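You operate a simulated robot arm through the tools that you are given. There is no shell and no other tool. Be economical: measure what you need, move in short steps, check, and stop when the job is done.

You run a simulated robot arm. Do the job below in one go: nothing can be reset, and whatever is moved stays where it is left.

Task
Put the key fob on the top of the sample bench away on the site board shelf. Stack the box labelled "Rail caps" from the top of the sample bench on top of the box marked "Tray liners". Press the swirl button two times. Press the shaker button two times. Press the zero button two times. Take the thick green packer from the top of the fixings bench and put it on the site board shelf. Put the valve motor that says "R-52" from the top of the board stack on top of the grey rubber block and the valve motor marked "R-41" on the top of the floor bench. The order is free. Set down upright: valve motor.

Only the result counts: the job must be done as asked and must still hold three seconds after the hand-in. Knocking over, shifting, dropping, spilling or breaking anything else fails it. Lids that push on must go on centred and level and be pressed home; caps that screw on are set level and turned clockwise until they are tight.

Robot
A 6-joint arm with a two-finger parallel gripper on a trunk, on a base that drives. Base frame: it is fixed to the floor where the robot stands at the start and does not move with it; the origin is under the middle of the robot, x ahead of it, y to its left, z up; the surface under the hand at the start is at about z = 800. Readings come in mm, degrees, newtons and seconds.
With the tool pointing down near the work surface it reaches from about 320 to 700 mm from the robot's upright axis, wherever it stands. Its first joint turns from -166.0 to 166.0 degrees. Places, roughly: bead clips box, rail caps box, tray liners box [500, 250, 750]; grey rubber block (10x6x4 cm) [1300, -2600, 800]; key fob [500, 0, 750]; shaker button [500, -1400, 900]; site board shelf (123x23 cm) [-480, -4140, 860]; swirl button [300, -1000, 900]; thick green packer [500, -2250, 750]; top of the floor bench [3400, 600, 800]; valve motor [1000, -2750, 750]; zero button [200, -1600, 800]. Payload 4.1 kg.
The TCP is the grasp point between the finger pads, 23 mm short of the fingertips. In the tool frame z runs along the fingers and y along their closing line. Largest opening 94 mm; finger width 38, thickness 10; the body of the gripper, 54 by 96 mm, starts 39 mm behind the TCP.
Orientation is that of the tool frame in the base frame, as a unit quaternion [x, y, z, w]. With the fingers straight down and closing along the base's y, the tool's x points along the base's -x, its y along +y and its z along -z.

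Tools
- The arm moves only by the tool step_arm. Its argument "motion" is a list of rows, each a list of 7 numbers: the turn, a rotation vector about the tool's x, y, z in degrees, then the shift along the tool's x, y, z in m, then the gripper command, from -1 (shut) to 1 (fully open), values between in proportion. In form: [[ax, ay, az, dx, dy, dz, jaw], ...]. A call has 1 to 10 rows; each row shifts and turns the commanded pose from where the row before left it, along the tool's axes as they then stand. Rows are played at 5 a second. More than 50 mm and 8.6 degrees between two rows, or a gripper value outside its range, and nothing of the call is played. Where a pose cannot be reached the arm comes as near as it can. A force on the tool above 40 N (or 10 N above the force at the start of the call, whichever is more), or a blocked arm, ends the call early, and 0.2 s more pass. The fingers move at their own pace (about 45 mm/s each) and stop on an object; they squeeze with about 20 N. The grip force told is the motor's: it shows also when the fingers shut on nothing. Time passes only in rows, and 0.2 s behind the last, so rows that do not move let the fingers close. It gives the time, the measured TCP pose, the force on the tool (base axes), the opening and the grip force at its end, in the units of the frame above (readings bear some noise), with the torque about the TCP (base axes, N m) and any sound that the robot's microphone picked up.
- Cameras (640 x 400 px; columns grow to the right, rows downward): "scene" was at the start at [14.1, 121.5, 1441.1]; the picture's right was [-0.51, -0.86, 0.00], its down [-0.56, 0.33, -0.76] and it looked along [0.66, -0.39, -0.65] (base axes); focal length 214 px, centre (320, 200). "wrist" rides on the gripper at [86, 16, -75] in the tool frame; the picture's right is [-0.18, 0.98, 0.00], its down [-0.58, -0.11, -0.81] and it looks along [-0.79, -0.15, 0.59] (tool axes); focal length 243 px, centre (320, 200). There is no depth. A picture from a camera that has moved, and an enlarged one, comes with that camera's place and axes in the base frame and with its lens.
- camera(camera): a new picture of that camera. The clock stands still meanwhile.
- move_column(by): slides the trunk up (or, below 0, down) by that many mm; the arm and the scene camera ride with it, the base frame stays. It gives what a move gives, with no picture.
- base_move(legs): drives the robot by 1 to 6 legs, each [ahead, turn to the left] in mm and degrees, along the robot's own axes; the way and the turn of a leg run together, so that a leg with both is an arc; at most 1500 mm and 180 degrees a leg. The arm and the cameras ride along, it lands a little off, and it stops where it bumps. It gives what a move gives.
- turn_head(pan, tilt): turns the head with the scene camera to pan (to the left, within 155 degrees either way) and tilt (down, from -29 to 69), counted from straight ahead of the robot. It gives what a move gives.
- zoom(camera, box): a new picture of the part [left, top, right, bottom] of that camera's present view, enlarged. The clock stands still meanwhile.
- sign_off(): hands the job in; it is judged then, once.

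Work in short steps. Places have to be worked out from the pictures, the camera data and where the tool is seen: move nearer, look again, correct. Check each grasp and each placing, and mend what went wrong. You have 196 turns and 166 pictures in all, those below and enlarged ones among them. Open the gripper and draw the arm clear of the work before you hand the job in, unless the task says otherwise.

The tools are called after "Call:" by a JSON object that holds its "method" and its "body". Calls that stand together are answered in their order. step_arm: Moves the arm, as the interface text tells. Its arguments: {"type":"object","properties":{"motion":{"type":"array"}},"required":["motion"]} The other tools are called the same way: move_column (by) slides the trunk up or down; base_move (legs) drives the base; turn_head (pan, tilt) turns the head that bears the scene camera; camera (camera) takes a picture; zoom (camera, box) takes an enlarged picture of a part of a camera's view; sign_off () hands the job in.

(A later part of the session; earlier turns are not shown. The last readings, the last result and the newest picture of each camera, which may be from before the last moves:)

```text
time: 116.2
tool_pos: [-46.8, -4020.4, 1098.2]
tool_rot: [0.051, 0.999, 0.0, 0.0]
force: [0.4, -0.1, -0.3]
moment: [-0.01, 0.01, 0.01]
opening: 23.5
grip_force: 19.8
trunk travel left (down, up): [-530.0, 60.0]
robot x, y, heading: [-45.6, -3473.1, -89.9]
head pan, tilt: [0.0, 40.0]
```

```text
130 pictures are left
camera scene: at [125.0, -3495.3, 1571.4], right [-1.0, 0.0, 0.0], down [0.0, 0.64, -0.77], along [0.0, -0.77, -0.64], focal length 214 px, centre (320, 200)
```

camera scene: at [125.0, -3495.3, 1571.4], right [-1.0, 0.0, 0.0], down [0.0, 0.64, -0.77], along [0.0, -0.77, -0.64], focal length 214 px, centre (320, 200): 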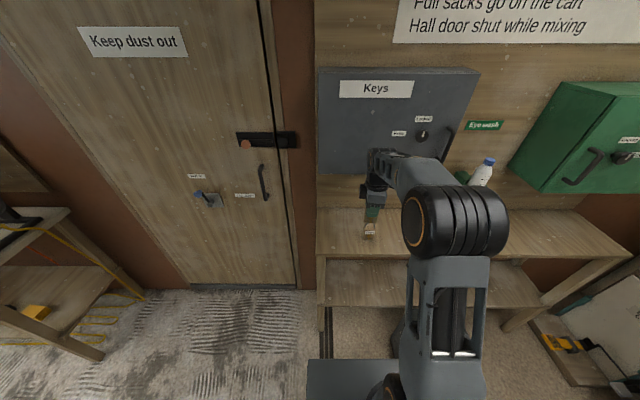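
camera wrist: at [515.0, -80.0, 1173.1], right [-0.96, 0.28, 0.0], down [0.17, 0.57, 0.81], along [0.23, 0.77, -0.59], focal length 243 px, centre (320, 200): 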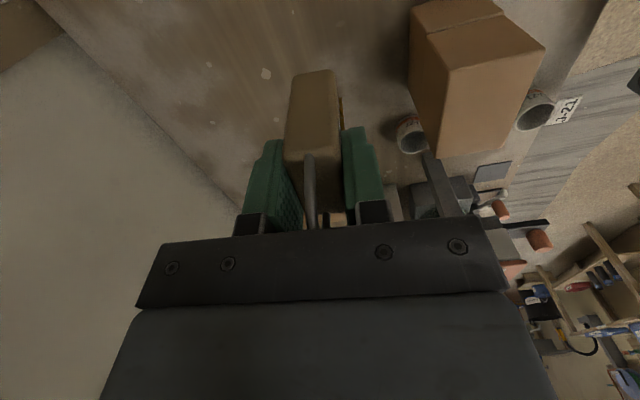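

Call:
{"method": "zoom", "body": {"camera": "scene", "box": [310, 150, 450, 270]}}

Call:
{"method": "camera", "body": {"camera": "wrist"}}

```text
3.33 times, centred on (380, 210) of scene
camera zoom: at [125.0, -3495.3, 1571.4], right [-1.0, 0.0, 0.0], down [0.0, 0.64, -0.77], along [0.0, -0.77, -0.64], focal length 715 px, centre (120, 167)
```

zoom: 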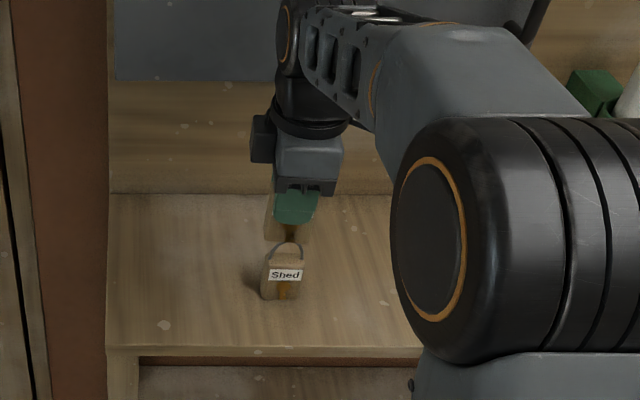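

```text
128 pictures are left
camera wrist: at [-130.3, -3995.6, 1172.6], right [0.28, 0.96, 0.0], down [0.57, -0.17, 0.81], along [0.77, -0.23, -0.59], focal length 243 px, centre (320, 200)
```

wrist: 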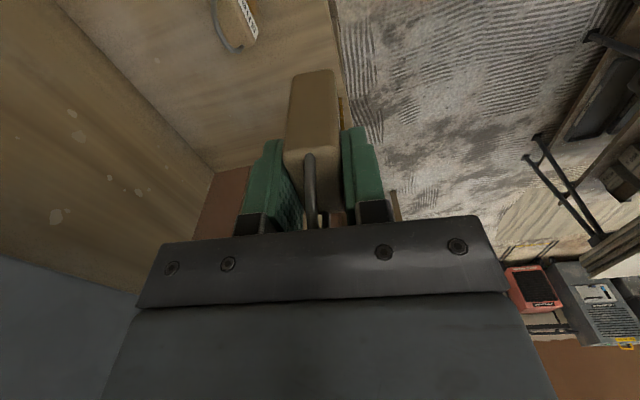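

"Shed" fob stands at (-78,-4088). I'll put ours at about (-210,-4060): straighten, move sideways and lower first, then in.

Call:
{"method": "step_arm", "body": {"motion": [[0, 0, -5.8, 0, 0, 0, -1], [0, 0, 0, 0.041, 0, 0, -1], [0, 0, 0, 0.041, 0, 0, -1], [0, 0, 0, 0.041, 0, 0, -1], [0, 0, 0, 0.041, 0, 0, -1], [0, 0, 0, 0, 0, 0.045, -1], [0, 0, 0, 0, 0, 0.045, -1], [0, 0, 0, 0, 0, 0.045, -1], [0, 0, 0, 0, -0.039, 0, -1], [0, 0, 0, 0, 0, 0, -1]]}}

Call:
{"method": "camera", "body": {"camera": "scene"}}

Call:
{"method": "camera", "body": {"camera": "wrist"}}

```text
time: 118.4
tool_pos: [-212.2, -4060.1, 960.7]
tool_rot: [0.001, 1.0, 0.001, 0.0]
force: [-0.9, -0.4, -1.1]
moment: [-0.01, 0.0, 0.02]
opening: 23.4
grip_force: 19.6
trunk travel left (down, up): [-530.0, 60.0]
robot x, y, heading: [-39.1, -3471.0, -89.9]
head pan, tilt: [0.0, 40.0]
```

```text
127 pictures are left
camera scene: at [125.0, -3495.5, 1571.4], right [-1.0, 0.0, 0.0], down [0.0, 0.64, -0.77], along [0.0, -0.77, -0.64], focal length 214 px, centre (320, 200)
```

scene: 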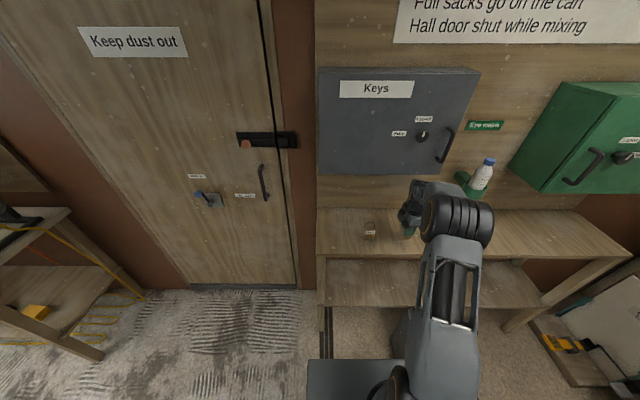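

```text
126 pictures are left
camera wrist: at [-298.4, -4044.1, 1035.4], right [0.19, 0.98, 0.0], down [0.58, -0.11, 0.81], along [0.79, -0.15, -0.59], focal length 243 px, centre (320, 200)
```

wrist: 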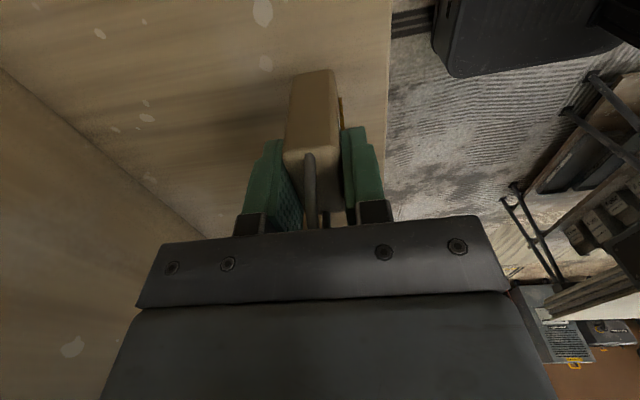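

Shelf front edge is at y≈-4010. I move 12 mm further in and lower stepwise until contact.

Call:
{"method": "step_arm", "body": {"motion": [[0, 0, 0, 0, -0.012, 0.015, -1], [0, 0, 0, 0, 0, 0.012, -1], [0, 0, 0, 0, 0, 0.005, -1], [0, 0, 0, 0, 0, 0.003, -1], [0, 0, 0, 0, 0, 0.0, -1]]}}

```text
time: 119.6
tool_pos: [-209.9, -4070.6, 928.8]
tool_rot: [0.001, 1.0, 0.001, 0.0]
force: [0.2, -0.6, 0.2]
moment: [0.0, -0.01, 0.0]
opening: 23.6
grip_force: 19.8
trunk travel left (down, up): [-530.0, 60.0]
robot x, y, heading: [-41.6, -3470.7, -89.9]
head pan, tilt: [0.0, 40.0]
```

No contact yet; a few millimetres more.

Call:
{"method": "step_arm", "body": {"motion": [[0, 0, 0, 0, 0, 0.002, -1], [0, 0, 0, 0, 0, 0.002, -1], [0, 0, 0, 0, 0, 0, -1]]}}

```text
time: 120.4
tool_pos: [-211.3, -4071.6, 923.6]
tool_rot: [0.0, 1.0, 0.0, 0.0]
force: [0.4, 0.0, -0.6]
moment: [0.01, -0.01, -0.04]
opening: 23.5
grip_force: 19.8
trunk travel left (down, up): [-530.0, 60.0]
robot x, y, heading: [-43.4, -3470.5, -90.0]
head pan, tilt: [0.0, 40.0]
```

Call:
{"method": "step_arm", "body": {"motion": [[0, 0, 0, 0, 0, 0.002, -1], [0, 0, 0, 0, 0, 0.002, -1], [0, 0, 0, 0, 0, 0, -1]]}}

Call:
{"method": "zoom", "body": {"camera": "scene", "box": [360, 200, 460, 270]}}

```text
time: 121.2
tool_pos: [-212.4, -4070.6, 920.8]
tool_rot: [0.001, 1.0, 0.001, 0.0]
force: [-0.3, -0.4, 0.4]
moment: [0.0, 0.03, -0.02]
opening: 23.3
grip_force: 20.1
trunk travel left (down, up): [-530.0, 60.0]
robot x, y, heading: [-38.6, -3473.5, -89.6]
head pan, tilt: [0.0, 40.0]
```

```text
5.71 times, centred on (410, 235) of scene
camera zoom: at [125.0, -3495.2, 1571.5], right [-1.0, 0.0, 0.0], down [0.0, 0.64, -0.77], along [0.0, -0.77, -0.64], focal length 1226 px, centre (-194, 0)
```

zoom: 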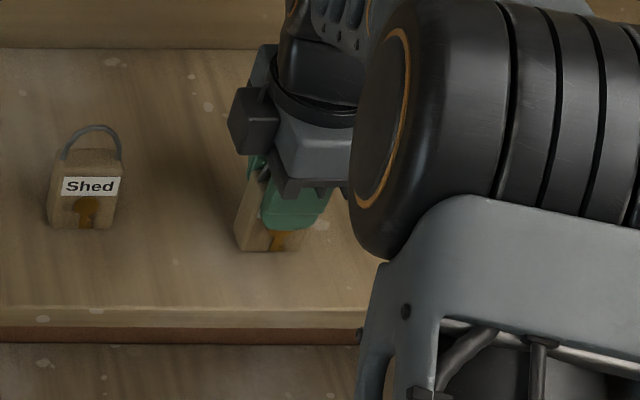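

Still hovering slightly; continue down in small steps.

Call:
{"method": "step_arm", "body": {"motion": [[0, 0, 0, 0, 0, 0.0015, -1], [0, 0, 0, 0, 0, 0.0015, -1], [0, 0, 0, 0, 0, 0, -1]]}}

Call:
{"method": "step_arm", "body": {"motion": [[0, 0, 0, 0, 0, 0.0015, -1], [0, 0, 0, 0, 0, 0.0015, -1], [0, 0, 0, 0, 0, 0, -1]]}}

```text
time: 122.0
tool_pos: [-210.4, -4070.1, 921.1]
tool_rot: [0.0, 1.0, -0.003, -0.001]
force: [2.4, 1.4, 19.2]
moment: [0.13, -0.16, 0.0]
opening: 23.4
grip_force: 20.1
trunk travel left (down, up): [-530.0, 60.0]
robot x, y, heading: [-39.7, -3469.1, -89.8]
head pan, tilt: [0.0, 40.0]
```

```text
time: 122.8
tool_pos: [-210.2, -4071.3, 919.8]
tool_rot: [0.002, 1.0, -0.005, -0.002]
force: [-0.5, -2.7, 39.5]
moment: [0.02, -0.01, 0.01]
opening: 23.6
grip_force: 20.1
trunk travel left (down, up): [-530.0, 60.0]
robot x, y, heading: [-44.0, -3468.7, -89.8]
head pan, tilt: [0.0, 40.0]
```

Firm contact; I back off 3 mm of command, open, and lift away.

Call:
{"method": "step_arm", "body": {"motion": [[0, 0, 0, 0, 0, -0.003, -1], [0, 0, 0, 0, 0, 0, -0.2], [0, 0, 0, 0, 0, 0, 0.2], [0, 0, 0, 0, 0, 0, 0.4], [0, 0, 0, 0, 0, -0.03, 0.4], [0, 0, 0, 0, 0, -0.045, 0.4], [0, 0, 0, 0, 0, -0.045, 0.4], [0, 0, 0, 0, 0.04, 0, 0.4]]}}

Call:
{"method": "camera", "body": {"camera": "wrist"}}

Call:
{"method": "zoom", "body": {"camera": "scene", "box": [360, 200, 460, 270]}}

```text
time: 124.6
tool_pos: [-211.3, -4027.3, 1037.0]
tool_rot: [0.0, 1.0, 0.0, 0.0]
force: [0.3, -0.4, -0.2]
moment: [0.04, 0.0, 0.0]
opening: 65.9
grip_force: 0.0
trunk travel left (down, up): [-530.0, 60.0]
robot x, y, heading: [-41.4, -3468.7, -89.9]
head pan, tilt: [0.0, 40.0]
```

```text
124 pictures are left
camera wrist: at [-296.4, -4011.3, 1111.2], right [0.18, 0.98, 0.0], down [0.58, -0.11, 0.81], along [0.79, -0.15, -0.59], focal length 243 px, centre (320, 200)
```

wrist: 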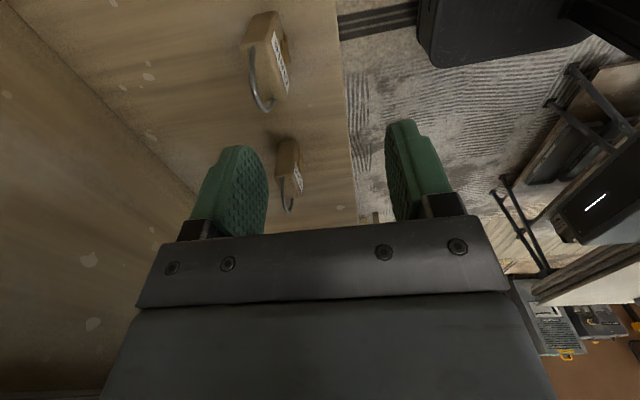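

```text
5.71 times, centred on (410, 235) of scene
camera zoom: at [125.2, -3494.7, 1571.4], right [-1.0, 0.0, 0.0], down [0.0, 0.64, -0.77], along [0.0, -0.77, -0.64], focal length 1226 px, centre (-194, 0)
```

zoom: 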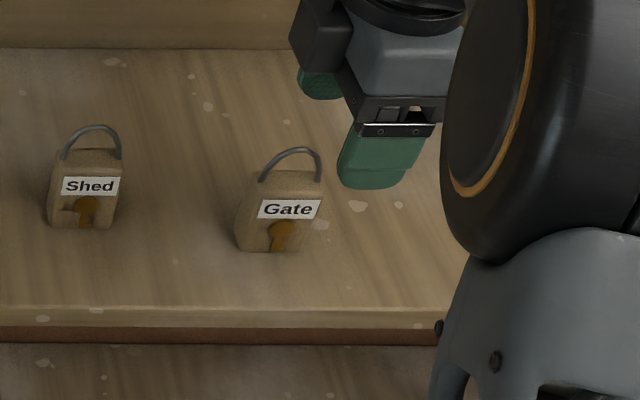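

"Gate" stands on the shelf. Next the packer: I raise the trunk, back away and turn to face the fixings bench at y≈-2290.

Call:
{"method": "move_column", "body": {"by": 50}}

Call:
{"method": "base_move", "body": {"legs": [[-150, 0], [0, 20], [-1100, 0], [0, 70]]}}

Call:
{"method": "turn_head", "body": {"pan": 0, "tilt": 40}}

Call:
{"method": "camera", "body": {"camera": "scene"}}

```text
time: 125.6
tool_pos: [-210.6, -4028.4, 1086.5]
tool_rot: [0.001, 1.0, 0.0, 0.001]
force: [-0.2, -0.1, 0.2]
moment: [0.02, -0.02, -0.02]
opening: 66.0
grip_force: 0.1
trunk travel left (down, up): [-580.0, 10.0]
robot x, y, heading: [-44.6, -3470.2, -89.9]
head pan, tilt: [0.0, 40.0]
```

```text
time: 136.4
tool_pos: [127.8, -2425.6, 1085.7]
tool_rot: [0.707, -0.707, 0.0, -0.001]
force: [0.4, 0.0, -1.8]
moment: [0.03, 0.01, -0.02]
opening: 65.7
grip_force: 0.0
trunk travel left (down, up): [-580.0, 10.0]
robot x, y, heading: [-428.5, -2257.9, 0.3]
head pan, tilt: [0.0, 40.0]
```

```text
time: 137.0
tool_pos: [127.6, -2425.2, 1086.7]
tool_rot: [0.708, -0.706, -0.001, 0.0]
force: [0.4, -0.4, -0.8]
moment: [0.0, 0.0, 0.0]
opening: 65.8
grip_force: 0.0
trunk travel left (down, up): [-580.0, 10.0]
robot x, y, heading: [-431.0, -2260.4, 0.4]
head pan, tilt: [0.0, 40.0]
```

```text
122 pictures are left
camera scene: at [-404.3, -2091.8, 1621.4], right [0.0, -1.0, 0.0], down [-0.64, 0.0, -0.77], along [0.77, 0.0, -0.64], focal length 214 px, centre (320, 200)
```

scene: 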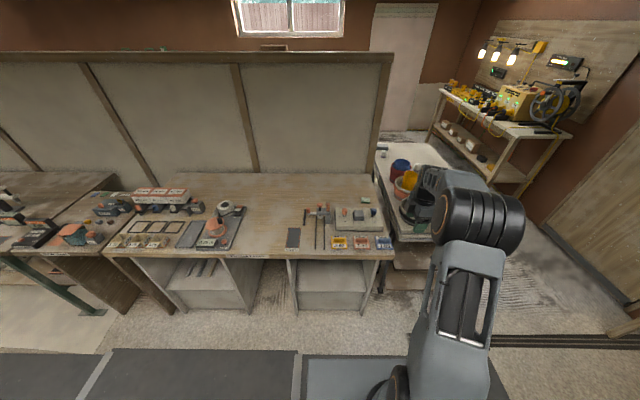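

Call:
{"method": "zoom", "body": {"camera": "scene", "box": [90, 170, 260, 260]}}

Call:
{"method": "zoom", "body": {"camera": "scene", "box": [270, 180, 420, 265]}}

Call:
{"method": "zoom", "body": {"camera": "scene", "box": [0, 170, 150, 265]}}

```text
3.76 times, centred on (175, 215) of scene
camera zoom: at [-404.3, -2091.8, 1621.4], right [0.0, -1.0, 0.0], down [-0.64, 0.0, -0.77], along [0.77, 0.0, -0.64], focal length 807 px, centre (866, 144)
```

zoom: 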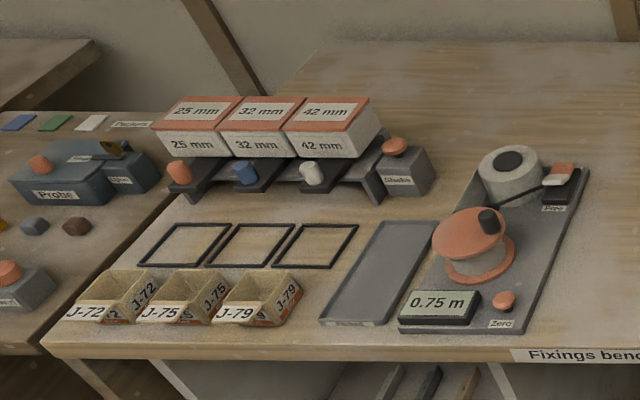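

```text
4.27 times, centred on (345, 222) of scene
camera zoom: at [-404.3, -2091.8, 1621.4], right [0.0, -1.0, 0.0], down [-0.64, 0.0, -0.77], along [0.77, 0.0, -0.64], focal length 915 px, centre (213, 104)
```

zoom: 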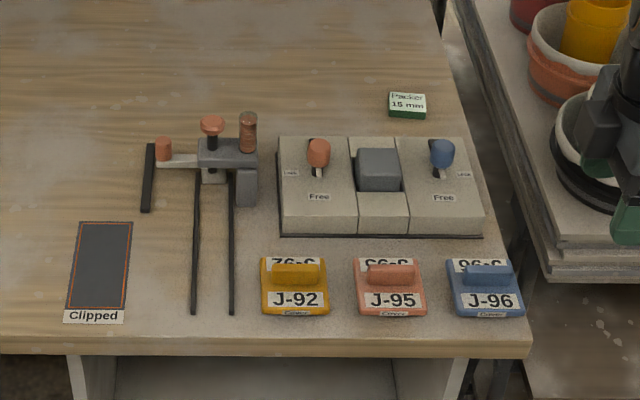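

```text
4.21 times, centred on (75, 218) of scene
camera zoom: at [-404.3, -2091.8, 1621.4], right [0.0, -1.0, 0.0], down [-0.64, 0.0, -0.77], along [0.77, 0.0, -0.64], focal length 903 px, centre (1352, 126)
```

zoom: 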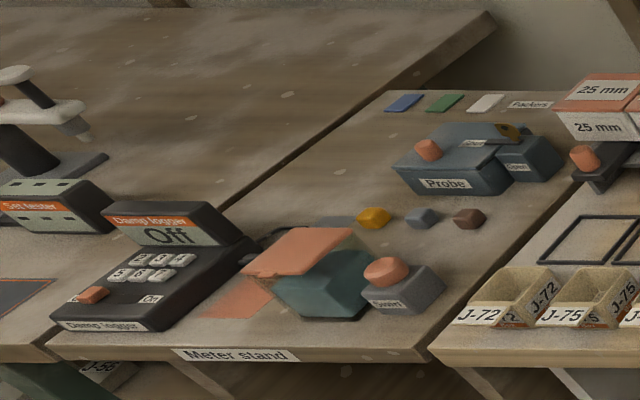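

The "Packer 15 mm" (white label, green body) sits at ≈(578,-2362), 51×37×15 mm. I drive up to the bench with it straight ahead.

Call:
{"method": "base_move", "body": {"legs": [[0, -30], [210, 0], [0, 29.7], [200, 0]]}}

Call:
{"method": "turn_head", "body": {"pan": -10, "tilt": 50}}

Call:
{"method": "camera", "body": {"camera": "scene"}}

Call:
{"method": "camera", "body": {"camera": "wrist"}}

```text
time: 142.7
tool_pos: [510.8, -2514.6, 1085.6]
tool_rot: [0.712, -0.703, 0.0, -0.001]
force: [-0.4, -1.2, -0.5]
moment: [0.03, 0.03, 0.0]
opening: 65.8
grip_force: 0.0
trunk travel left (down, up): [-580.0, 10.0]
robot x, y, heading: [-45.6, -2358.1, 1.1]
head pan, tilt: [0.0, 40.0]
```

```text
time: 143.5
tool_pos: [511.7, -2514.8, 1086.8]
tool_rot: [0.712, -0.703, 0.0, 0.0]
force: [1.0, 0.3, 0.0]
moment: [0.01, -0.03, 0.0]
opening: 65.8
grip_force: 0.0
trunk travel left (down, up): [-580.0, 10.0]
robot x, y, heading: [-48.4, -2356.9, 1.0]
head pan, tilt: [-10.0, 50.0]
```

```text
118 pictures are left
camera scene: at [-34.3, -2201.7, 1607.3], right [-0.16, -0.99, 0.0], down [-0.76, 0.12, -0.64], along [0.64, -0.1, -0.77], focal length 214 px, centre (320, 200)
```

scene: 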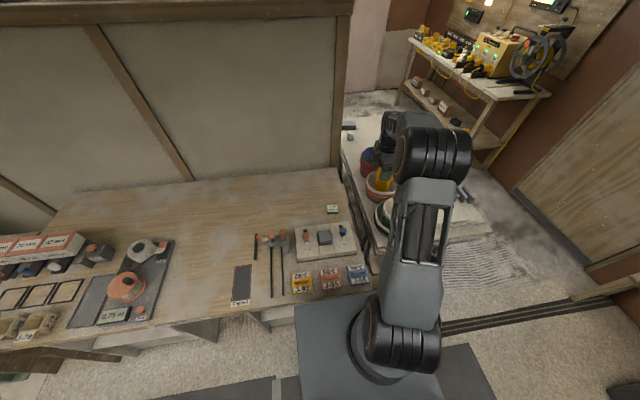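

```text
117 pictures are left
camera wrist: at [496.4, -2601.5, 1160.7], right [-0.99, 0.17, 0.0], down [0.1, 0.58, 0.81], along [0.14, 0.79, -0.59], focal length 243 px, centre (320, 200)
```

wrist: 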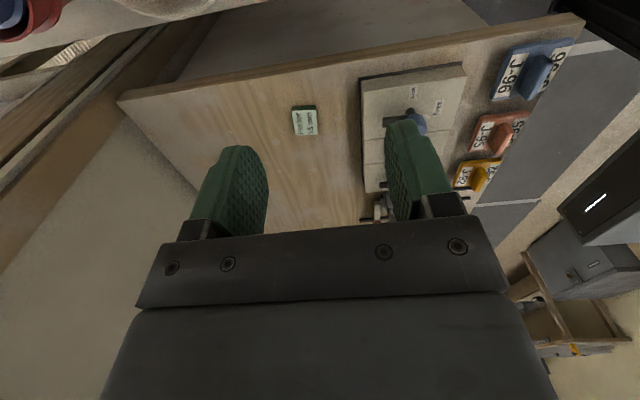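

Packer at ≈(565,-2361). I move above it and open fully, then look again.

Call:
{"method": "step_arm", "body": {"motion": [[0, 0, 0, -0.0385, -0.013, 0, 1], [0, 0, 0, -0.0385, -0.013, 0, 1], [0, 0, 0, -0.0385, -0.013, 0, 1], [0, 0, 0, -0.0385, -0.013, 0, 1], [0, 0, 0, 0, 0, 0.045, 1], [0, 0, 0, 0, 0, 0.045, 1], [0, 0, 0, 0, 0, 0.045, 1], [0, 0, 0, 0, 0, 0.03, 1], [0, 0, 0, 0, 0, 0, 1]]}}

Call:
{"method": "zoom", "body": {"camera": "wrist", "box": [200, 0, 440, 150]}}

Call:
{"method": "zoom", "body": {"camera": "scene", "box": [280, 180, 380, 250]}}

```text
time: 145.5
tool_pos: [562.8, -2357.7, 919.7]
tool_rot: [0.712, -0.702, 0.0, 0.0]
force: [0.7, -0.4, 0.0]
moment: [0.04, -0.01, 0.01]
opening: 93.8
grip_force: 0.0
trunk travel left (down, up): [-580.0, 10.0]
robot x, y, heading: [-49.6, -2354.1, 1.1]
head pan, tilt: [-10.0, 50.0]
```

```text
2.67 times, centred on (320, 75) of wrist
camera zoom: at [548.0, -2445.0, 993.9], right [-0.99, 0.17, 0.0], down [0.1, 0.58, 0.81], along [0.14, 0.79, -0.59], focal length 647 px, centre (320, 533)
```

zoom: 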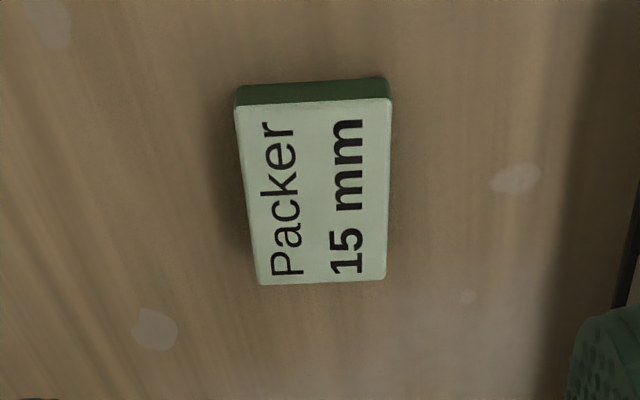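

```text
5.71 times, centred on (330, 215) of scene
camera zoom: at [-34.4, -2201.7, 1607.3], right [-0.16, -0.99, 0.0], down [-0.76, 0.12, -0.64], along [0.63, -0.1, -0.77], focal length 1226 px, centre (263, 114)
```

zoom: 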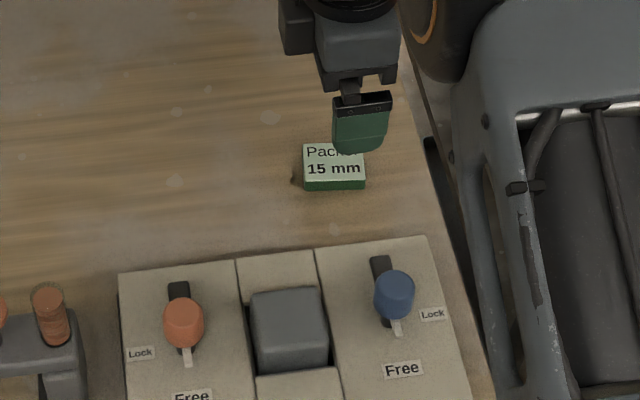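

Packer centre (565,-2355), yaw ≈-7°. I align, descend to z≈822 and grip across its short side.

Call:
{"method": "step_arm", "body": {"motion": [[0, 0, 0, -0.0027, -0.002, 0, 1], [0, 0, 7.7, 0, 0, 0, 1], [0, 0, 0, 0, 0, 0.04, 1], [0, 0, 0, 0, 0, 0.035, 1], [0, 0, 0, 0, 0, 0.015, 1], [0, 0, 0, 0, 0, 0.007, 1], [0, 0, 0, 0, 0, 0, 1]]}}

Call:
{"method": "camera", "body": {"camera": "wrist"}}

```text
time: 147.1
tool_pos: [561.9, -2357.8, 823.4]
tool_rot: [-0.663, 0.748, 0.0, 0.0]
force: [0.3, 1.1, -0.1]
moment: [0.02, 0.02, 0.03]
opening: 93.9
grip_force: 0.1
trunk travel left (down, up): [-580.0, 10.0]
robot x, y, heading: [-49.5, -2357.8, 1.0]
head pan, tilt: [-10.0, 50.0]
```

```text
114 pictures are left
camera wrist: at [536.1, -2441.4, 897.8], right [-0.95, 0.3, 0.0], down [0.18, 0.56, 0.81], along [0.24, 0.77, -0.59], focal length 243 px, centre (320, 200)
```

wrist: 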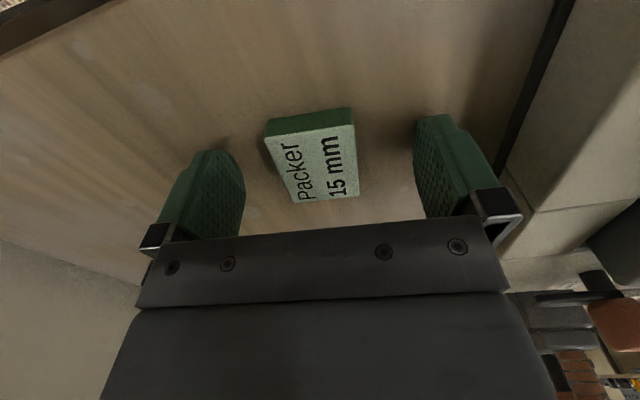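

Packer lies squarely between the fingers; I close.

Call:
{"method": "step_arm", "body": {"motion": [[0, 0, 0, 0, 0, 0, 0.2], [0, 0, 0, 0, 0, 0, -0.5], [0, 0, 0, 0, 0, 0, -1], [0, 0, 0, 0, 0, 0, -1], [0, 0, 0, 0, 0, 0, -1], [0, 0, 0, 0, 0, 0, -1]]}}

Call:
{"method": "step_arm", "body": {"motion": [[0, 0, 0, 0, 0, -0.02, -1], [0, 0, 0, 0, 0, -0.04, -1], [0, 0, 0, 0, 0, -0.045, -1], [0, 0, 0, 0, 0, -0.045, -1], [0, 0, 0, 0, 0, -0.045, -1], [0, 0, 0, 0, 0, -0.045, -1], [0, 0, 0, 0, 0, 0, -1]]}}

Call:
{"method": "camera", "body": {"camera": "wrist"}}

```text
time: 148.5
tool_pos: [561.0, -2356.8, 823.7]
tool_rot: [-0.663, 0.748, 0.0, 0.0]
force: [-0.3, 0.3, 0.2]
moment: [0.03, -0.01, 0.01]
opening: 39.0
grip_force: 20.0
trunk travel left (down, up): [-580.0, 10.0]
robot x, y, heading: [-48.5, -2357.5, 1.1]
head pan, tilt: [-10.0, 50.0]
```

```text
time: 150.1
tool_pos: [565.5, -2353.8, 1063.1]
tool_rot: [-0.663, 0.749, 0.0, -0.001]
force: [-0.1, -0.5, -0.3]
moment: [0.0, -0.01, 0.0]
opening: 39.0
grip_force: 19.9
trunk travel left (down, up): [-580.0, 10.0]
robot x, y, heading: [-51.4, -2357.0, 1.0]
head pan, tilt: [-10.0, 50.0]
```

```text
113 pictures are left
camera wrist: at [539.9, -2438.5, 1136.9], right [-0.95, 0.3, 0.0], down [0.18, 0.56, 0.81], along [0.24, 0.77, -0.59], focal length 243 px, centre (320, 200)
```

wrist: 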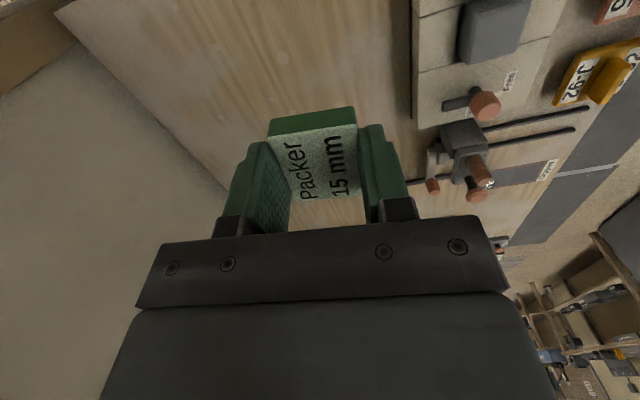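

Packer held. I draw the arm in 60 mm and drive to the shelf as before.

Call:
{"method": "step_arm", "body": {"motion": [[0, 0, 0, 0, 0.03, 0, -1], [0, 0, 0, 0, 0.035, 0, -1], [0, 0, 0, 0, 0, 0, -1]]}}

Call:
{"method": "base_move", "body": {"legs": [[-400, 0], [0, -71.2], [1150, 0], [0, -19.8]]}}

Call:
{"method": "turn_head", "body": {"pan": -5, "tilt": 45}}

Call:
{"method": "camera", "body": {"camera": "scene"}}

```text
time: 150.9
tool_pos: [498.2, -2349.9, 1068.2]
tool_rot: [-0.663, 0.748, 0.0, 0.0]
force: [-0.7, -0.3, -0.7]
moment: [-0.01, 0.01, 0.0]
opening: 38.9
grip_force: 20.0
trunk travel left (down, up): [-580.0, 10.0]
robot x, y, heading: [-50.4, -2357.3, 1.3]
head pan, tilt: [-10.0, 50.0]
```

```text
time: 162.7
tool_pos: [-67.9, -3933.1, 1068.1]
tool_rot: [0.068, 0.998, 0.0, -0.001]
force: [0.0, -0.3, -0.8]
moment: [-0.02, -0.01, 0.01]
opening: 38.8
grip_force: 19.8
trunk travel left (down, up): [-580.0, 10.0]
robot x, y, heading: [-65.2, -3385.0, -89.7]
head pan, tilt: [-10.0, 50.0]
```

```text
time: 163.3
tool_pos: [-67.8, -3934.1, 1067.8]
tool_rot: [0.068, 0.998, 0.0, 0.0]
force: [-1.1, -0.4, 0.1]
moment: [0.0, 0.0, 0.02]
opening: 39.0
grip_force: 20.4
trunk travel left (down, up): [-580.0, 10.0]
robot x, y, heading: [-65.3, -3383.6, -89.6]
head pan, tilt: [-5.0, 45.0]
```

```text
112 pictures are left
camera scene: at [95.0, -3405.0, 1614.1], right [-1.0, 0.09, 0.0], down [0.06, 0.7, -0.71], along [-0.06, -0.7, -0.71], focal length 214 px, centre (320, 200)
```

scene: 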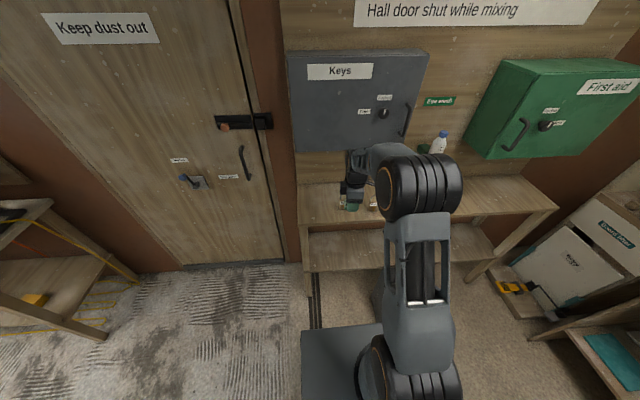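

I advance 70 mm, then straighten the tool, move sideways to x≈-310 and lower partway.

Call:
{"method": "base_move", "body": {"legs": [[70, 0]]}}

Call:
{"method": "step_arm", "body": {"motion": [[0, 0, -7.8, 0, 0, 0, -1], [0, 0, 0, 0.0403, 0, 0, -1], [0, 0, 0, 0.0403, 0, 0, -1], [0, 0, 0, 0.0403, 0, 0, -1], [0, 0, 0, 0.0403, 0, 0, -1], [0, 0, 0, 0.0403, 0, 0, -1], [0, 0, 0, 0.0403, 0, 0, -1], [0, 0, 0, 0, 0, 0.05, -1], [0, 0, 0, 0, 0, 0.05, -1], [0, 0, 0, 0, 0, 0, -1]]}}

Call:
{"method": "camera", "body": {"camera": "wrist"}}

Call:
{"method": "camera", "body": {"camera": "scene"}}

```text
time: 164.3
tool_pos: [-67.8, -4003.6, 1065.2]
tool_rot: [0.067, 0.998, 0.002, 0.0]
force: [-0.4, 0.1, -0.8]
moment: [0.0, -0.05, 0.07]
opening: 39.0
grip_force: 20.2
trunk travel left (down, up): [-580.0, 10.0]
robot x, y, heading: [-63.3, -3455.6, -89.9]
head pan, tilt: [-5.0, 45.0]
```

```text
time: 166.5
tool_pos: [-308.0, -4004.6, 967.4]
tool_rot: [-0.001, 1.0, 0.0, 0.0]
force: [-0.6, 0.6, -0.7]
moment: [-0.05, 0.02, 0.01]
opening: 39.0
grip_force: 20.1
trunk travel left (down, up): [-580.0, 10.0]
robot x, y, heading: [-65.9, -3454.2, -89.7]
head pan, tilt: [-5.0, 45.0]
```

```text
111 pictures are left
camera wrist: at [-394.9, -3988.3, 1042.6], right [0.18, 0.98, 0.0], down [0.58, -0.11, 0.81], along [0.79, -0.15, -0.59], focal length 243 px, centre (320, 200)
```

wrist: 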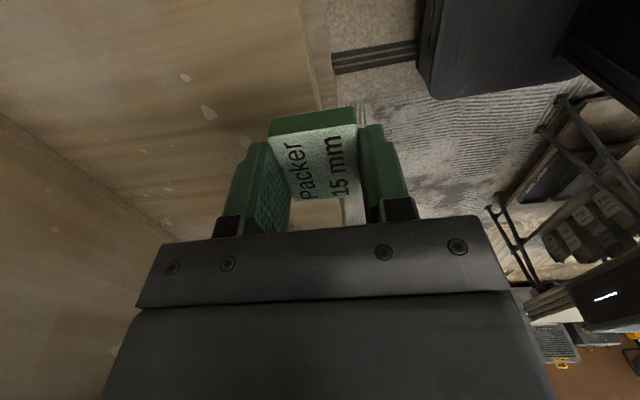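

```text
110 pictures are left
camera scene: at [95.0, -3475.0, 1614.2], right [-1.0, 0.08, 0.0], down [0.06, 0.7, -0.71], along [-0.06, -0.7, -0.71], focal length 214 px, centre (320, 200)
```

scene: 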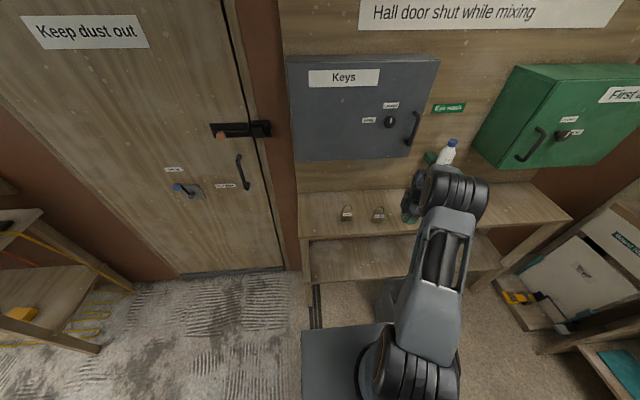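

Now in over the shelf (y≈-4075) and down to just above it.

Call:
{"method": "step_arm", "body": {"motion": [[0, 0, 0, 0, -0.035, 0, -1], [0, 0, 0, 0, -0.036, 0, -1], [0, 0, 0, 0, 0, 0.035, -1], [0, 0, 0, 0, 0, 0.03, -1], [0, 0, 0, 0, 0, 0.008, -1], [0, 0, 0, 0, 0, 0, -1]]}}

Call:
{"method": "step_arm", "body": {"motion": [[0, 0, 0, 0, 0, 0.002, -1], [0, 0, 0, 0, 0, 0.002, -1], [0, 0, 0, 0, 0, 0, -1]]}}

```text
time: 167.9
tool_pos: [-310.2, -4075.7, 896.0]
tool_rot: [0.0, 1.0, 0.0, 0.0]
force: [-0.3, -0.3, -0.6]
moment: [0.0, -0.03, 0.0]
opening: 38.9
grip_force: 19.9
trunk travel left (down, up): [-580.0, 10.0]
robot x, y, heading: [-64.6, -3455.9, -89.9]
head pan, tilt: [-5.0, 45.0]
```

```text
time: 168.7
tool_pos: [-310.7, -4074.4, 890.3]
tool_rot: [0.0, 1.0, 0.0, 0.0]
force: [0.3, 0.3, 0.1]
moment: [0.01, -0.03, 0.01]
opening: 39.0
grip_force: 19.5
trunk travel left (down, up): [-580.0, 10.0]
robot x, y, heading: [-65.0, -3454.9, -89.9]
head pan, tilt: [-5.0, 45.0]
```

Call:
{"method": "step_arm", "body": {"motion": [[0, 0, 0, 0, 0, 0.002, -1], [0, 0, 0, 0, 0, 0.001, -1], [0, 0, 0, 0, 0, 0, -1]]}}

Call:
{"method": "step_arm", "body": {"motion": [[0, 0, 0, 0, 0, 0.001, -1], [0, 0, 0, 0, 0, 0.001, -1], [0, 0, 0, 0, 0, 0, -1]]}}

```text
time: 169.5
tool_pos: [-308.5, -4076.3, 887.9]
tool_rot: [-0.002, 1.0, 0.0, 0.0]
force: [-0.2, -0.8, -0.7]
moment: [0.0, 0.03, 0.01]
opening: 38.9
grip_force: 19.9
trunk travel left (down, up): [-580.0, 10.0]
robot x, y, heading: [-67.4, -3452.7, -90.0]
head pan, tilt: [-5.0, 45.0]
```

```text
time: 170.3
tool_pos: [-309.0, -4076.2, 884.2]
tool_rot: [-0.001, 1.0, 0.0, 0.0]
force: [0.0, -0.3, -0.3]
moment: [0.0, -0.03, -0.01]
opening: 38.9
grip_force: 20.3
trunk travel left (down, up): [-580.0, 10.0]
robot x, y, heading: [-65.8, -3453.9, -89.8]
head pan, tilt: [-5.0, 45.0]
```

Call:
{"method": "step_arm", "body": {"motion": [[0, 0, 0, 0, 0, 0.001, -1], [0, 0, 0, 0, 0, 0, -1]]}}

Call:
{"method": "step_arm", "body": {"motion": [[0, 0, 0, 0, 0, 0.001, -1], [0, 0, 0, 0, 0, 0, -1]]}}

```text
time: 170.9
tool_pos: [-308.8, -4074.6, 884.6]
tool_rot: [-0.001, 1.0, 0.001, -0.001]
force: [-0.2, -0.4, -0.8]
moment: [0.0, 0.0, 0.03]
opening: 39.0
grip_force: 20.3
trunk travel left (down, up): [-580.0, 10.0]
robot x, y, heading: [-67.0, -3457.2, -89.9]
head pan, tilt: [-5.0, 45.0]
```

```text
time: 171.5
tool_pos: [-309.3, -4075.0, 883.1]
tool_rot: [-0.001, 1.0, -0.002, -0.001]
force: [-1.5, -1.3, 4.4]
moment: [-0.02, 0.0, 0.02]
opening: 39.0
grip_force: 19.7
trunk travel left (down, up): [-580.0, 10.0]
robot x, y, heading: [-65.5, -3452.0, -89.9]
head pan, tilt: [-5.0, 45.0]
```

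Contact felt (4–5 N). I open partway and lift straight up.

Call:
{"method": "step_arm", "body": {"motion": [[0, 0, 0, 0, 0, 0, -0.1], [0, 0, 0, 0, 0, 0, 0.1], [0, 0, 0, 0, 0, 0, 0.3], [0, 0, 0, 0, 0, -0.03, 0.3], [0, 0, 0, 0, 0, -0.045, 0.3], [0, 0, 0, 0, 0, -0.045, 0.3], [0, 0, 0, 0, 0.045, -0.02, 0.3], [0, 0, 0, 0, 0.045, -0.02, 0.3]]}}

Call:
{"method": "zoom", "body": {"camera": "scene", "box": [320, 180, 440, 250]}}

Call:
{"method": "camera", "body": {"camera": "wrist"}}

```text
time: 173.3
tool_pos: [-308.7, -3983.2, 1042.7]
tool_rot: [-0.001, 1.0, 0.0, 0.0]
force: [-0.8, 0.5, 0.0]
moment: [-0.03, 0.03, -0.01]
opening: 61.1
grip_force: 0.0
trunk travel left (down, up): [-580.0, 10.0]
robot x, y, heading: [-65.3, -3456.8, -90.0]
head pan, tilt: [-5.0, 45.0]
```

```text
5.33 times, centred on (380, 215) of scene
camera zoom: at [95.2, -3474.0, 1614.1], right [-1.0, 0.08, 0.0], down [0.06, 0.7, -0.71], along [-0.06, -0.7, -0.71], focal length 1144 px, centre (0, 120)
```

zoom: 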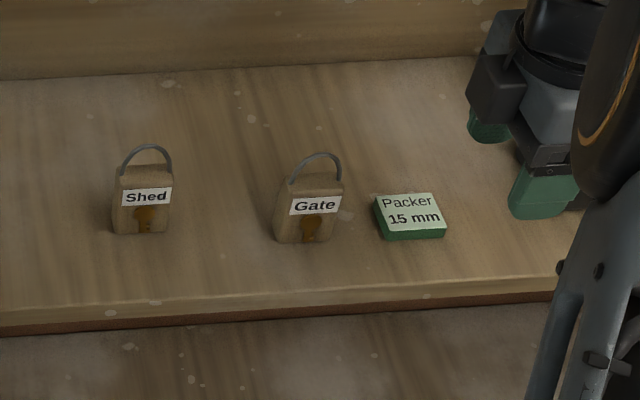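

```text
108 pictures are left
camera wrist: at [-394.7, -3967.6, 1115.7], right [0.18, 0.98, 0.0], down [0.58, -0.11, 0.81], along [0.79, -0.15, -0.59], focal length 243 px, centre (320, 200)
```

wrist: 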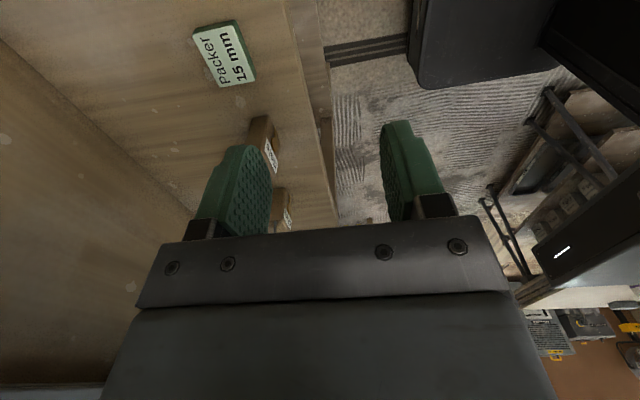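

Fob and packer are on the shelf. Now the buttons: I back down the aisle to y≈-1500 and face the benches.

Call:
{"method": "base_move", "body": {"legs": [[-150, 0], [0, 11], [-1200, 0], [-640, 0], [0, 79]]}}

Call:
{"method": "turn_head", "body": {"pan": 5, "tilt": 38}}

Call:
{"method": "camera", "body": {"camera": "scene"}}

```text
time: 187.8
tool_pos: [120.6, -1740.1, 1041.2]
tool_rot: [-0.693, 0.721, 0.0, 0.001]
force: [0.6, -0.4, -0.5]
moment: [-0.01, 0.01, 0.01]
opening: 61.2
grip_force: 0.0
trunk travel left (down, up): [-580.0, 10.0]
robot x, y, heading: [-399.6, -1476.4, -1.8]
head pan, tilt: [-5.0, 45.0]
```

```text
time: 188.5
tool_pos: [119.9, -1740.6, 1041.2]
tool_rot: [-0.693, 0.721, 0.0, 0.0]
force: [-0.3, 0.9, -0.1]
moment: [-0.01, 0.0, 0.0]
opening: 61.1
grip_force: 0.1
trunk travel left (down, up): [-580.0, 10.0]
robot x, y, heading: [-400.0, -1480.9, -2.2]
head pan, tilt: [5.0, 38.0]
```

```text
107 pictures are left
camera scene: at [-366.6, -1304.2, 1624.4], right [0.05, -1.0, 0.0], down [-0.62, -0.03, -0.79], along [0.79, 0.04, -0.62], focal length 214 px, centre (320, 200)
```

scene: 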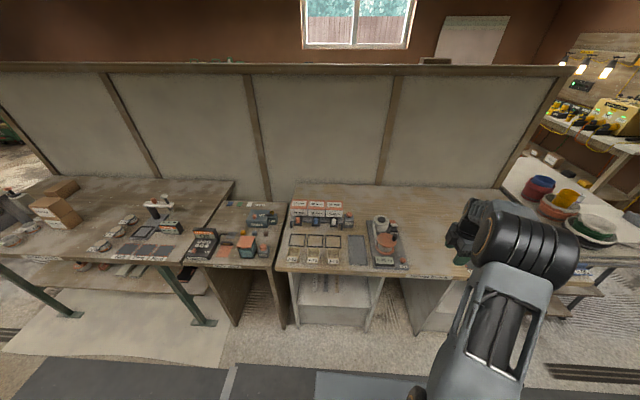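

Call:
{"method": "zoom", "body": {"camera": "scene", "box": [180, 195, 300, 270]}}

Call:
{"method": "zoom", "body": {"camera": "scene", "box": [280, 190, 420, 275]}}

Call:
{"method": "zoom", "body": {"camera": "scene", "box": [60, 180, 200, 265]}}

```text
5.33 times, centred on (240, 232) of scene
camera zoom: at [-366.6, -1304.2, 1624.4], right [0.05, -1.0, 0.0], down [-0.62, -0.03, -0.79], along [0.79, 0.04, -0.62], focal length 1144 px, centre (747, 27)
```

zoom: 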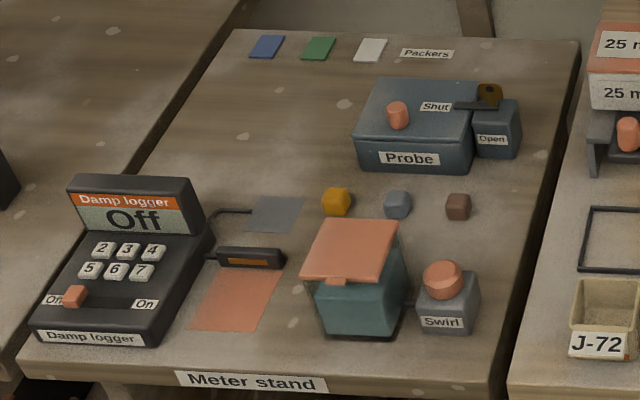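

```text
4.57 times, centred on (350, 232) of scene
camera zoom: at [-366.6, -1304.2, 1624.4], right [0.05, -1.0, 0.0], down [-0.62, -0.03, -0.79], along [0.79, 0.04, -0.62], focal length 980 px, centre (183, 51)
```

zoom: 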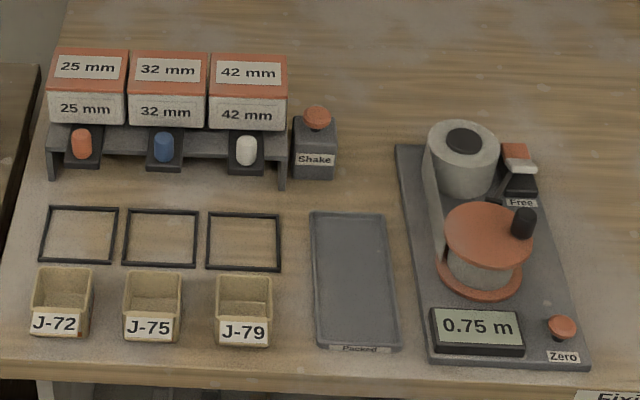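

```text
4.57 times, centred on (130, 222) of scene
camera zoom: at [-366.6, -1304.2, 1624.4], right [0.05, -1.0, 0.0], down [-0.62, -0.03, -0.79], along [0.79, 0.04, -0.62], focal length 980 px, centre (1189, 97)
```

zoom: 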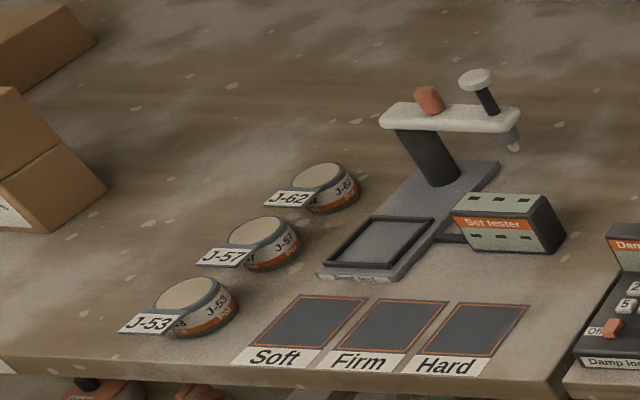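

Buttons located: Swirl ≈(265,-1010), Shake ≈(480,-1416), Zero ≈(234,-1640). One stance at (-50,-1330) reaches all three.

Call:
{"method": "base_move", "body": {"legs": [[0, 60], [175, 0], [0, -58], [255, 0]]}}

Call:
{"method": "turn_head", "body": {"pan": -25, "tilt": 55}}

Call:
{"method": "camera", "body": {"camera": "scene"}}

Call:
{"method": "turn_head", "body": {"pan": 20, "tilt": 55}}

Call:
{"method": "camera", "body": {"camera": "scene"}}

```text
time: 196.7
tool_pos: [470.7, -1590.2, 1040.6]
tool_rot: [-0.698, 0.716, 0.0, 0.001]
force: [0.1, 0.4, -0.9]
moment: [0.0, -0.02, 0.01]
opening: 61.2
grip_force: 0.0
trunk travel left (down, up): [-580.0, 10.0]
robot x, y, heading: [-56.5, -1330.7, -1.4]
head pan, tilt: [5.0, 38.0]
```

```text
time: 197.7
tool_pos: [468.3, -1590.7, 1040.2]
tool_rot: [-0.699, 0.716, 0.0, 0.0]
force: [-0.7, 0.3, -0.3]
moment: [0.02, -0.02, 0.01]
opening: 61.1
grip_force: 0.0
trunk travel left (down, up): [-580.0, 10.0]
robot x, y, heading: [-51.8, -1333.3, -1.3]
head pan, tilt: [-25.0, 55.0]
```

```text
103 pictures are left
camera scene: at [-43.9, -1197.4, 1600.8], right [-0.44, -0.9, 0.0], down [-0.73, 0.36, -0.57], along [0.51, -0.25, -0.82], focal length 214 px, centre (320, 200)
```

scene: 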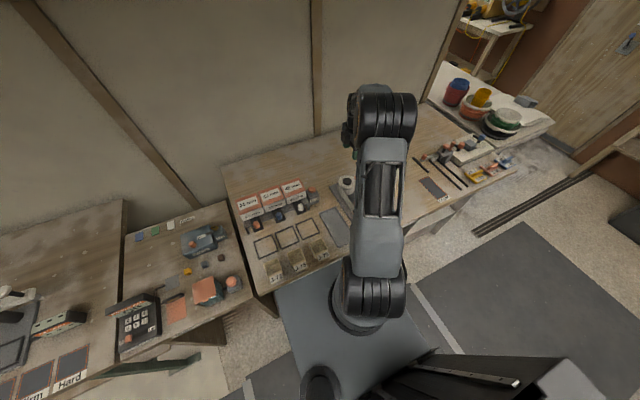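

```text
time: 198.8
tool_pos: [470.4, -1590.4, 1041.4]
tool_rot: [-0.699, 0.715, 0.0, 0.0]
force: [-0.2, 0.3, 0.9]
moment: [0.0, 0.01, 0.0]
opening: 61.0
grip_force: 0.0
trunk travel left (down, up): [-580.0, 10.0]
robot x, y, heading: [-52.9, -1332.1, -1.3]
head pan, tilt: [20.0, 55.0]
```

```text
102 pictures are left
camera scene: at [-40.3, -1142.4, 1600.8], right [0.32, -0.95, 0.0], down [-0.78, -0.26, -0.57], along [0.54, 0.18, -0.82], focal length 214 px, centre (320, 200)
```

scene: 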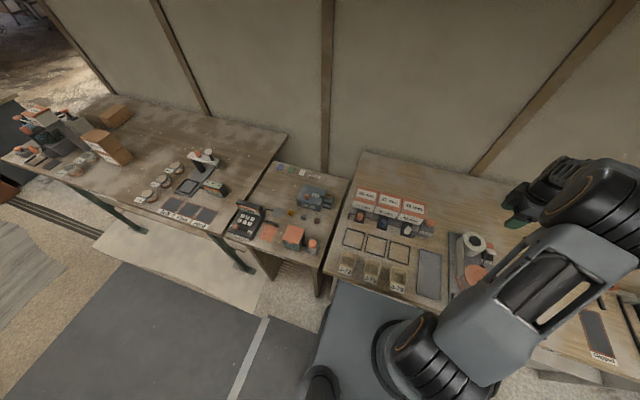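

I zoom on the Swirl and Shake knobs from here to fix their positions.

Call:
{"method": "zoom", "body": {"camera": "scene", "box": [270, 210, 350, 270]}}

Call:
{"method": "zoom", "body": {"camera": "scene", "box": [380, 200, 480, 280]}}

Call:
{"method": "camera", "body": {"camera": "wrist"}}

```text
6.67 times, centred on (310, 240) of scene
camera zoom: at [-40.3, -1142.4, 1600.8], right [0.32, -0.95, 0.0], down [-0.78, -0.26, -0.57], along [0.54, 0.18, -0.82], focal length 1430 px, centre (387, -67)
```

zoom: 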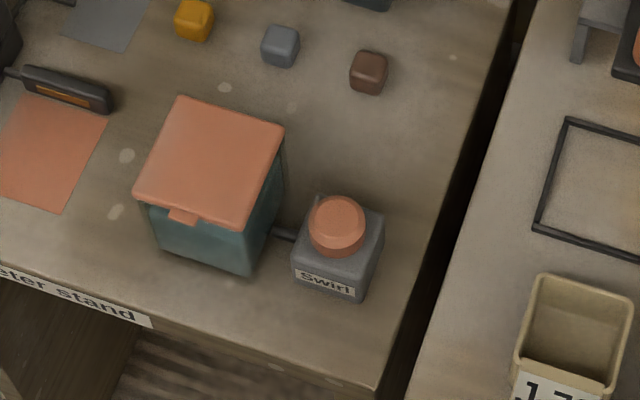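

```text
5.00 times, centred on (430, 240) of scene
camera zoom: at [-40.3, -1142.4, 1600.8], right [0.32, -0.95, 0.0], down [-0.78, -0.26, -0.57], along [0.54, 0.18, -0.82], focal length 1072 px, centre (-230, 0)
```

zoom: 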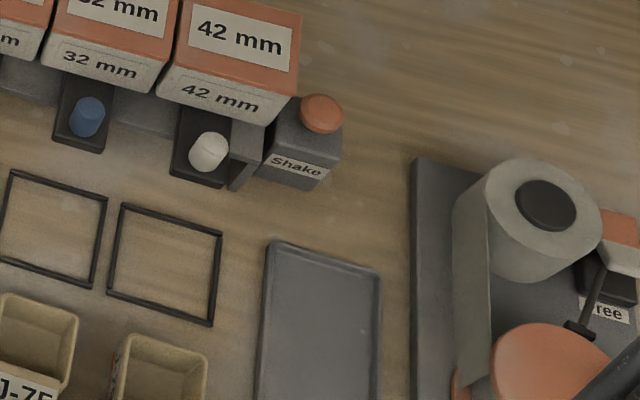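

```text
99 pictures are left
camera wrist: at [451.9, -1676.4, 1115.1], right [-0.98, 0.21, 0.0], down [0.12, 0.58, 0.81], along [0.17, 0.79, -0.59], focal length 243 px, centre (320, 200)
```

wrist: 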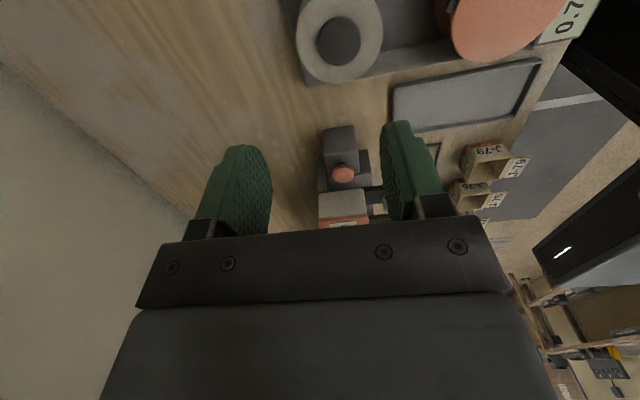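

Triangulated: Shake knob ≈(472,-1417,880), Swirl ≈(254,-1015,860). I close the fingers and hover over Shake.

Call:
{"method": "step_arm", "body": {"motion": [[0, 0, 0, -0.0433, 0, 0, -1], [0, 0, 0, -0.0433, 0, 0, -1], [0, 0, 0, -0.0433, 0, 0, -1], [0, 0, 0, -0.0433, 0, 0, -1], [0, 0, 0, 0, 0, 0.045, -1], [0, 0, 0, 0, 0, 0.045, -1], [0, 0, 0, 0, 0, 0.015, -1], [0, 0, 0, 0, 0, 0, -1]]}}

Call:
{"method": "camera", "body": {"camera": "wrist"}}

Call:
{"method": "zoom", "body": {"camera": "scene", "box": [380, 180, 480, 260]}}

```text
time: 200.6
tool_pos: [474.1, -1418.6, 932.9]
tool_rot: [-0.699, 0.716, 0.0, 0.0]
force: [-0.6, 0.2, 0.6]
moment: [0.01, 0.01, 0.03]
opening: 0.1
grip_force: 19.7
trunk travel left (down, up): [-580.0, 10.0]
robot x, y, heading: [-55.4, -1334.4, -1.1]
head pan, tilt: [20.0, 55.0]
```

```text
98 pictures are left
camera wrist: at [456.4, -1505.1, 1007.8], right [-0.98, 0.21, 0.0], down [0.12, 0.58, 0.81], along [0.17, 0.79, -0.59], focal length 243 px, centre (320, 200)
```

wrist: 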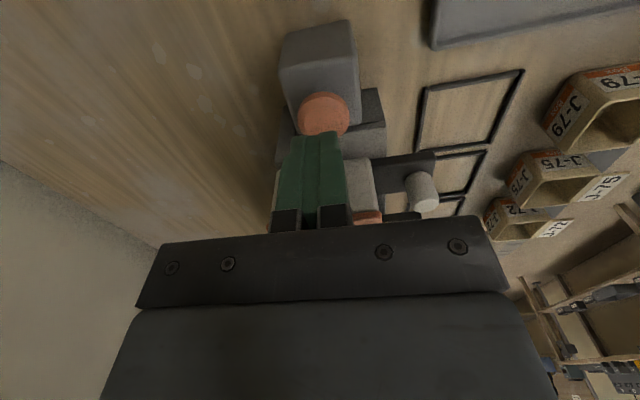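

```text
5.00 times, centred on (430, 220) of scene
camera zoom: at [-40.3, -1142.4, 1600.8], right [0.32, -0.95, 0.0], down [-0.78, -0.26, -0.57], along [0.54, 0.18, -0.82], focal length 1072 px, centre (-230, 100)
```

zoom: 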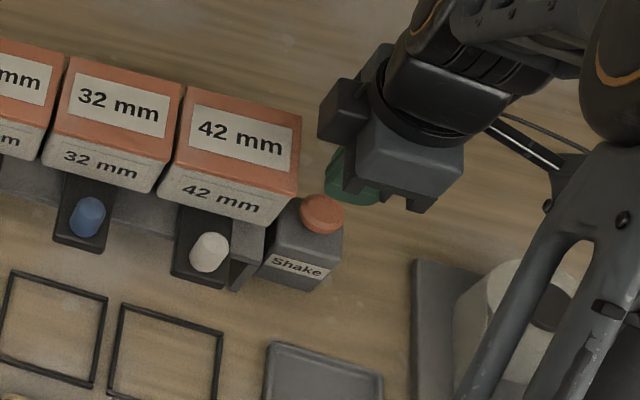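

Centred over the knob. I press down in small steps.

Call:
{"method": "step_arm", "body": {"motion": [[0, 0, 0, 0, 0, 0.02, -1], [0, 0, 0, 0, 0, 0.004, -1], [0, 0, 0, 0, 0, 0.004, -1], [0, 0, 0, 0, 0, 0.003, -1], [0, 0, 0, 0, 0, 0.003, -1], [0, 0, 0, 0, 0, 0.0, -1]]}}

```text
time: 202.0
tool_pos: [473.8, -1417.5, 901.1]
tool_rot: [-0.698, 0.716, 0.0, 0.001]
force: [1.4, 0.0, 3.0]
moment: [0.04, -0.05, -0.03]
opening: 0.2
grip_force: 20.3
trunk travel left (down, up): [-580.0, 10.0]
robot x, y, heading: [-55.0, -1334.1, -1.2]
head pan, tilt: [20.0, 55.0]
```

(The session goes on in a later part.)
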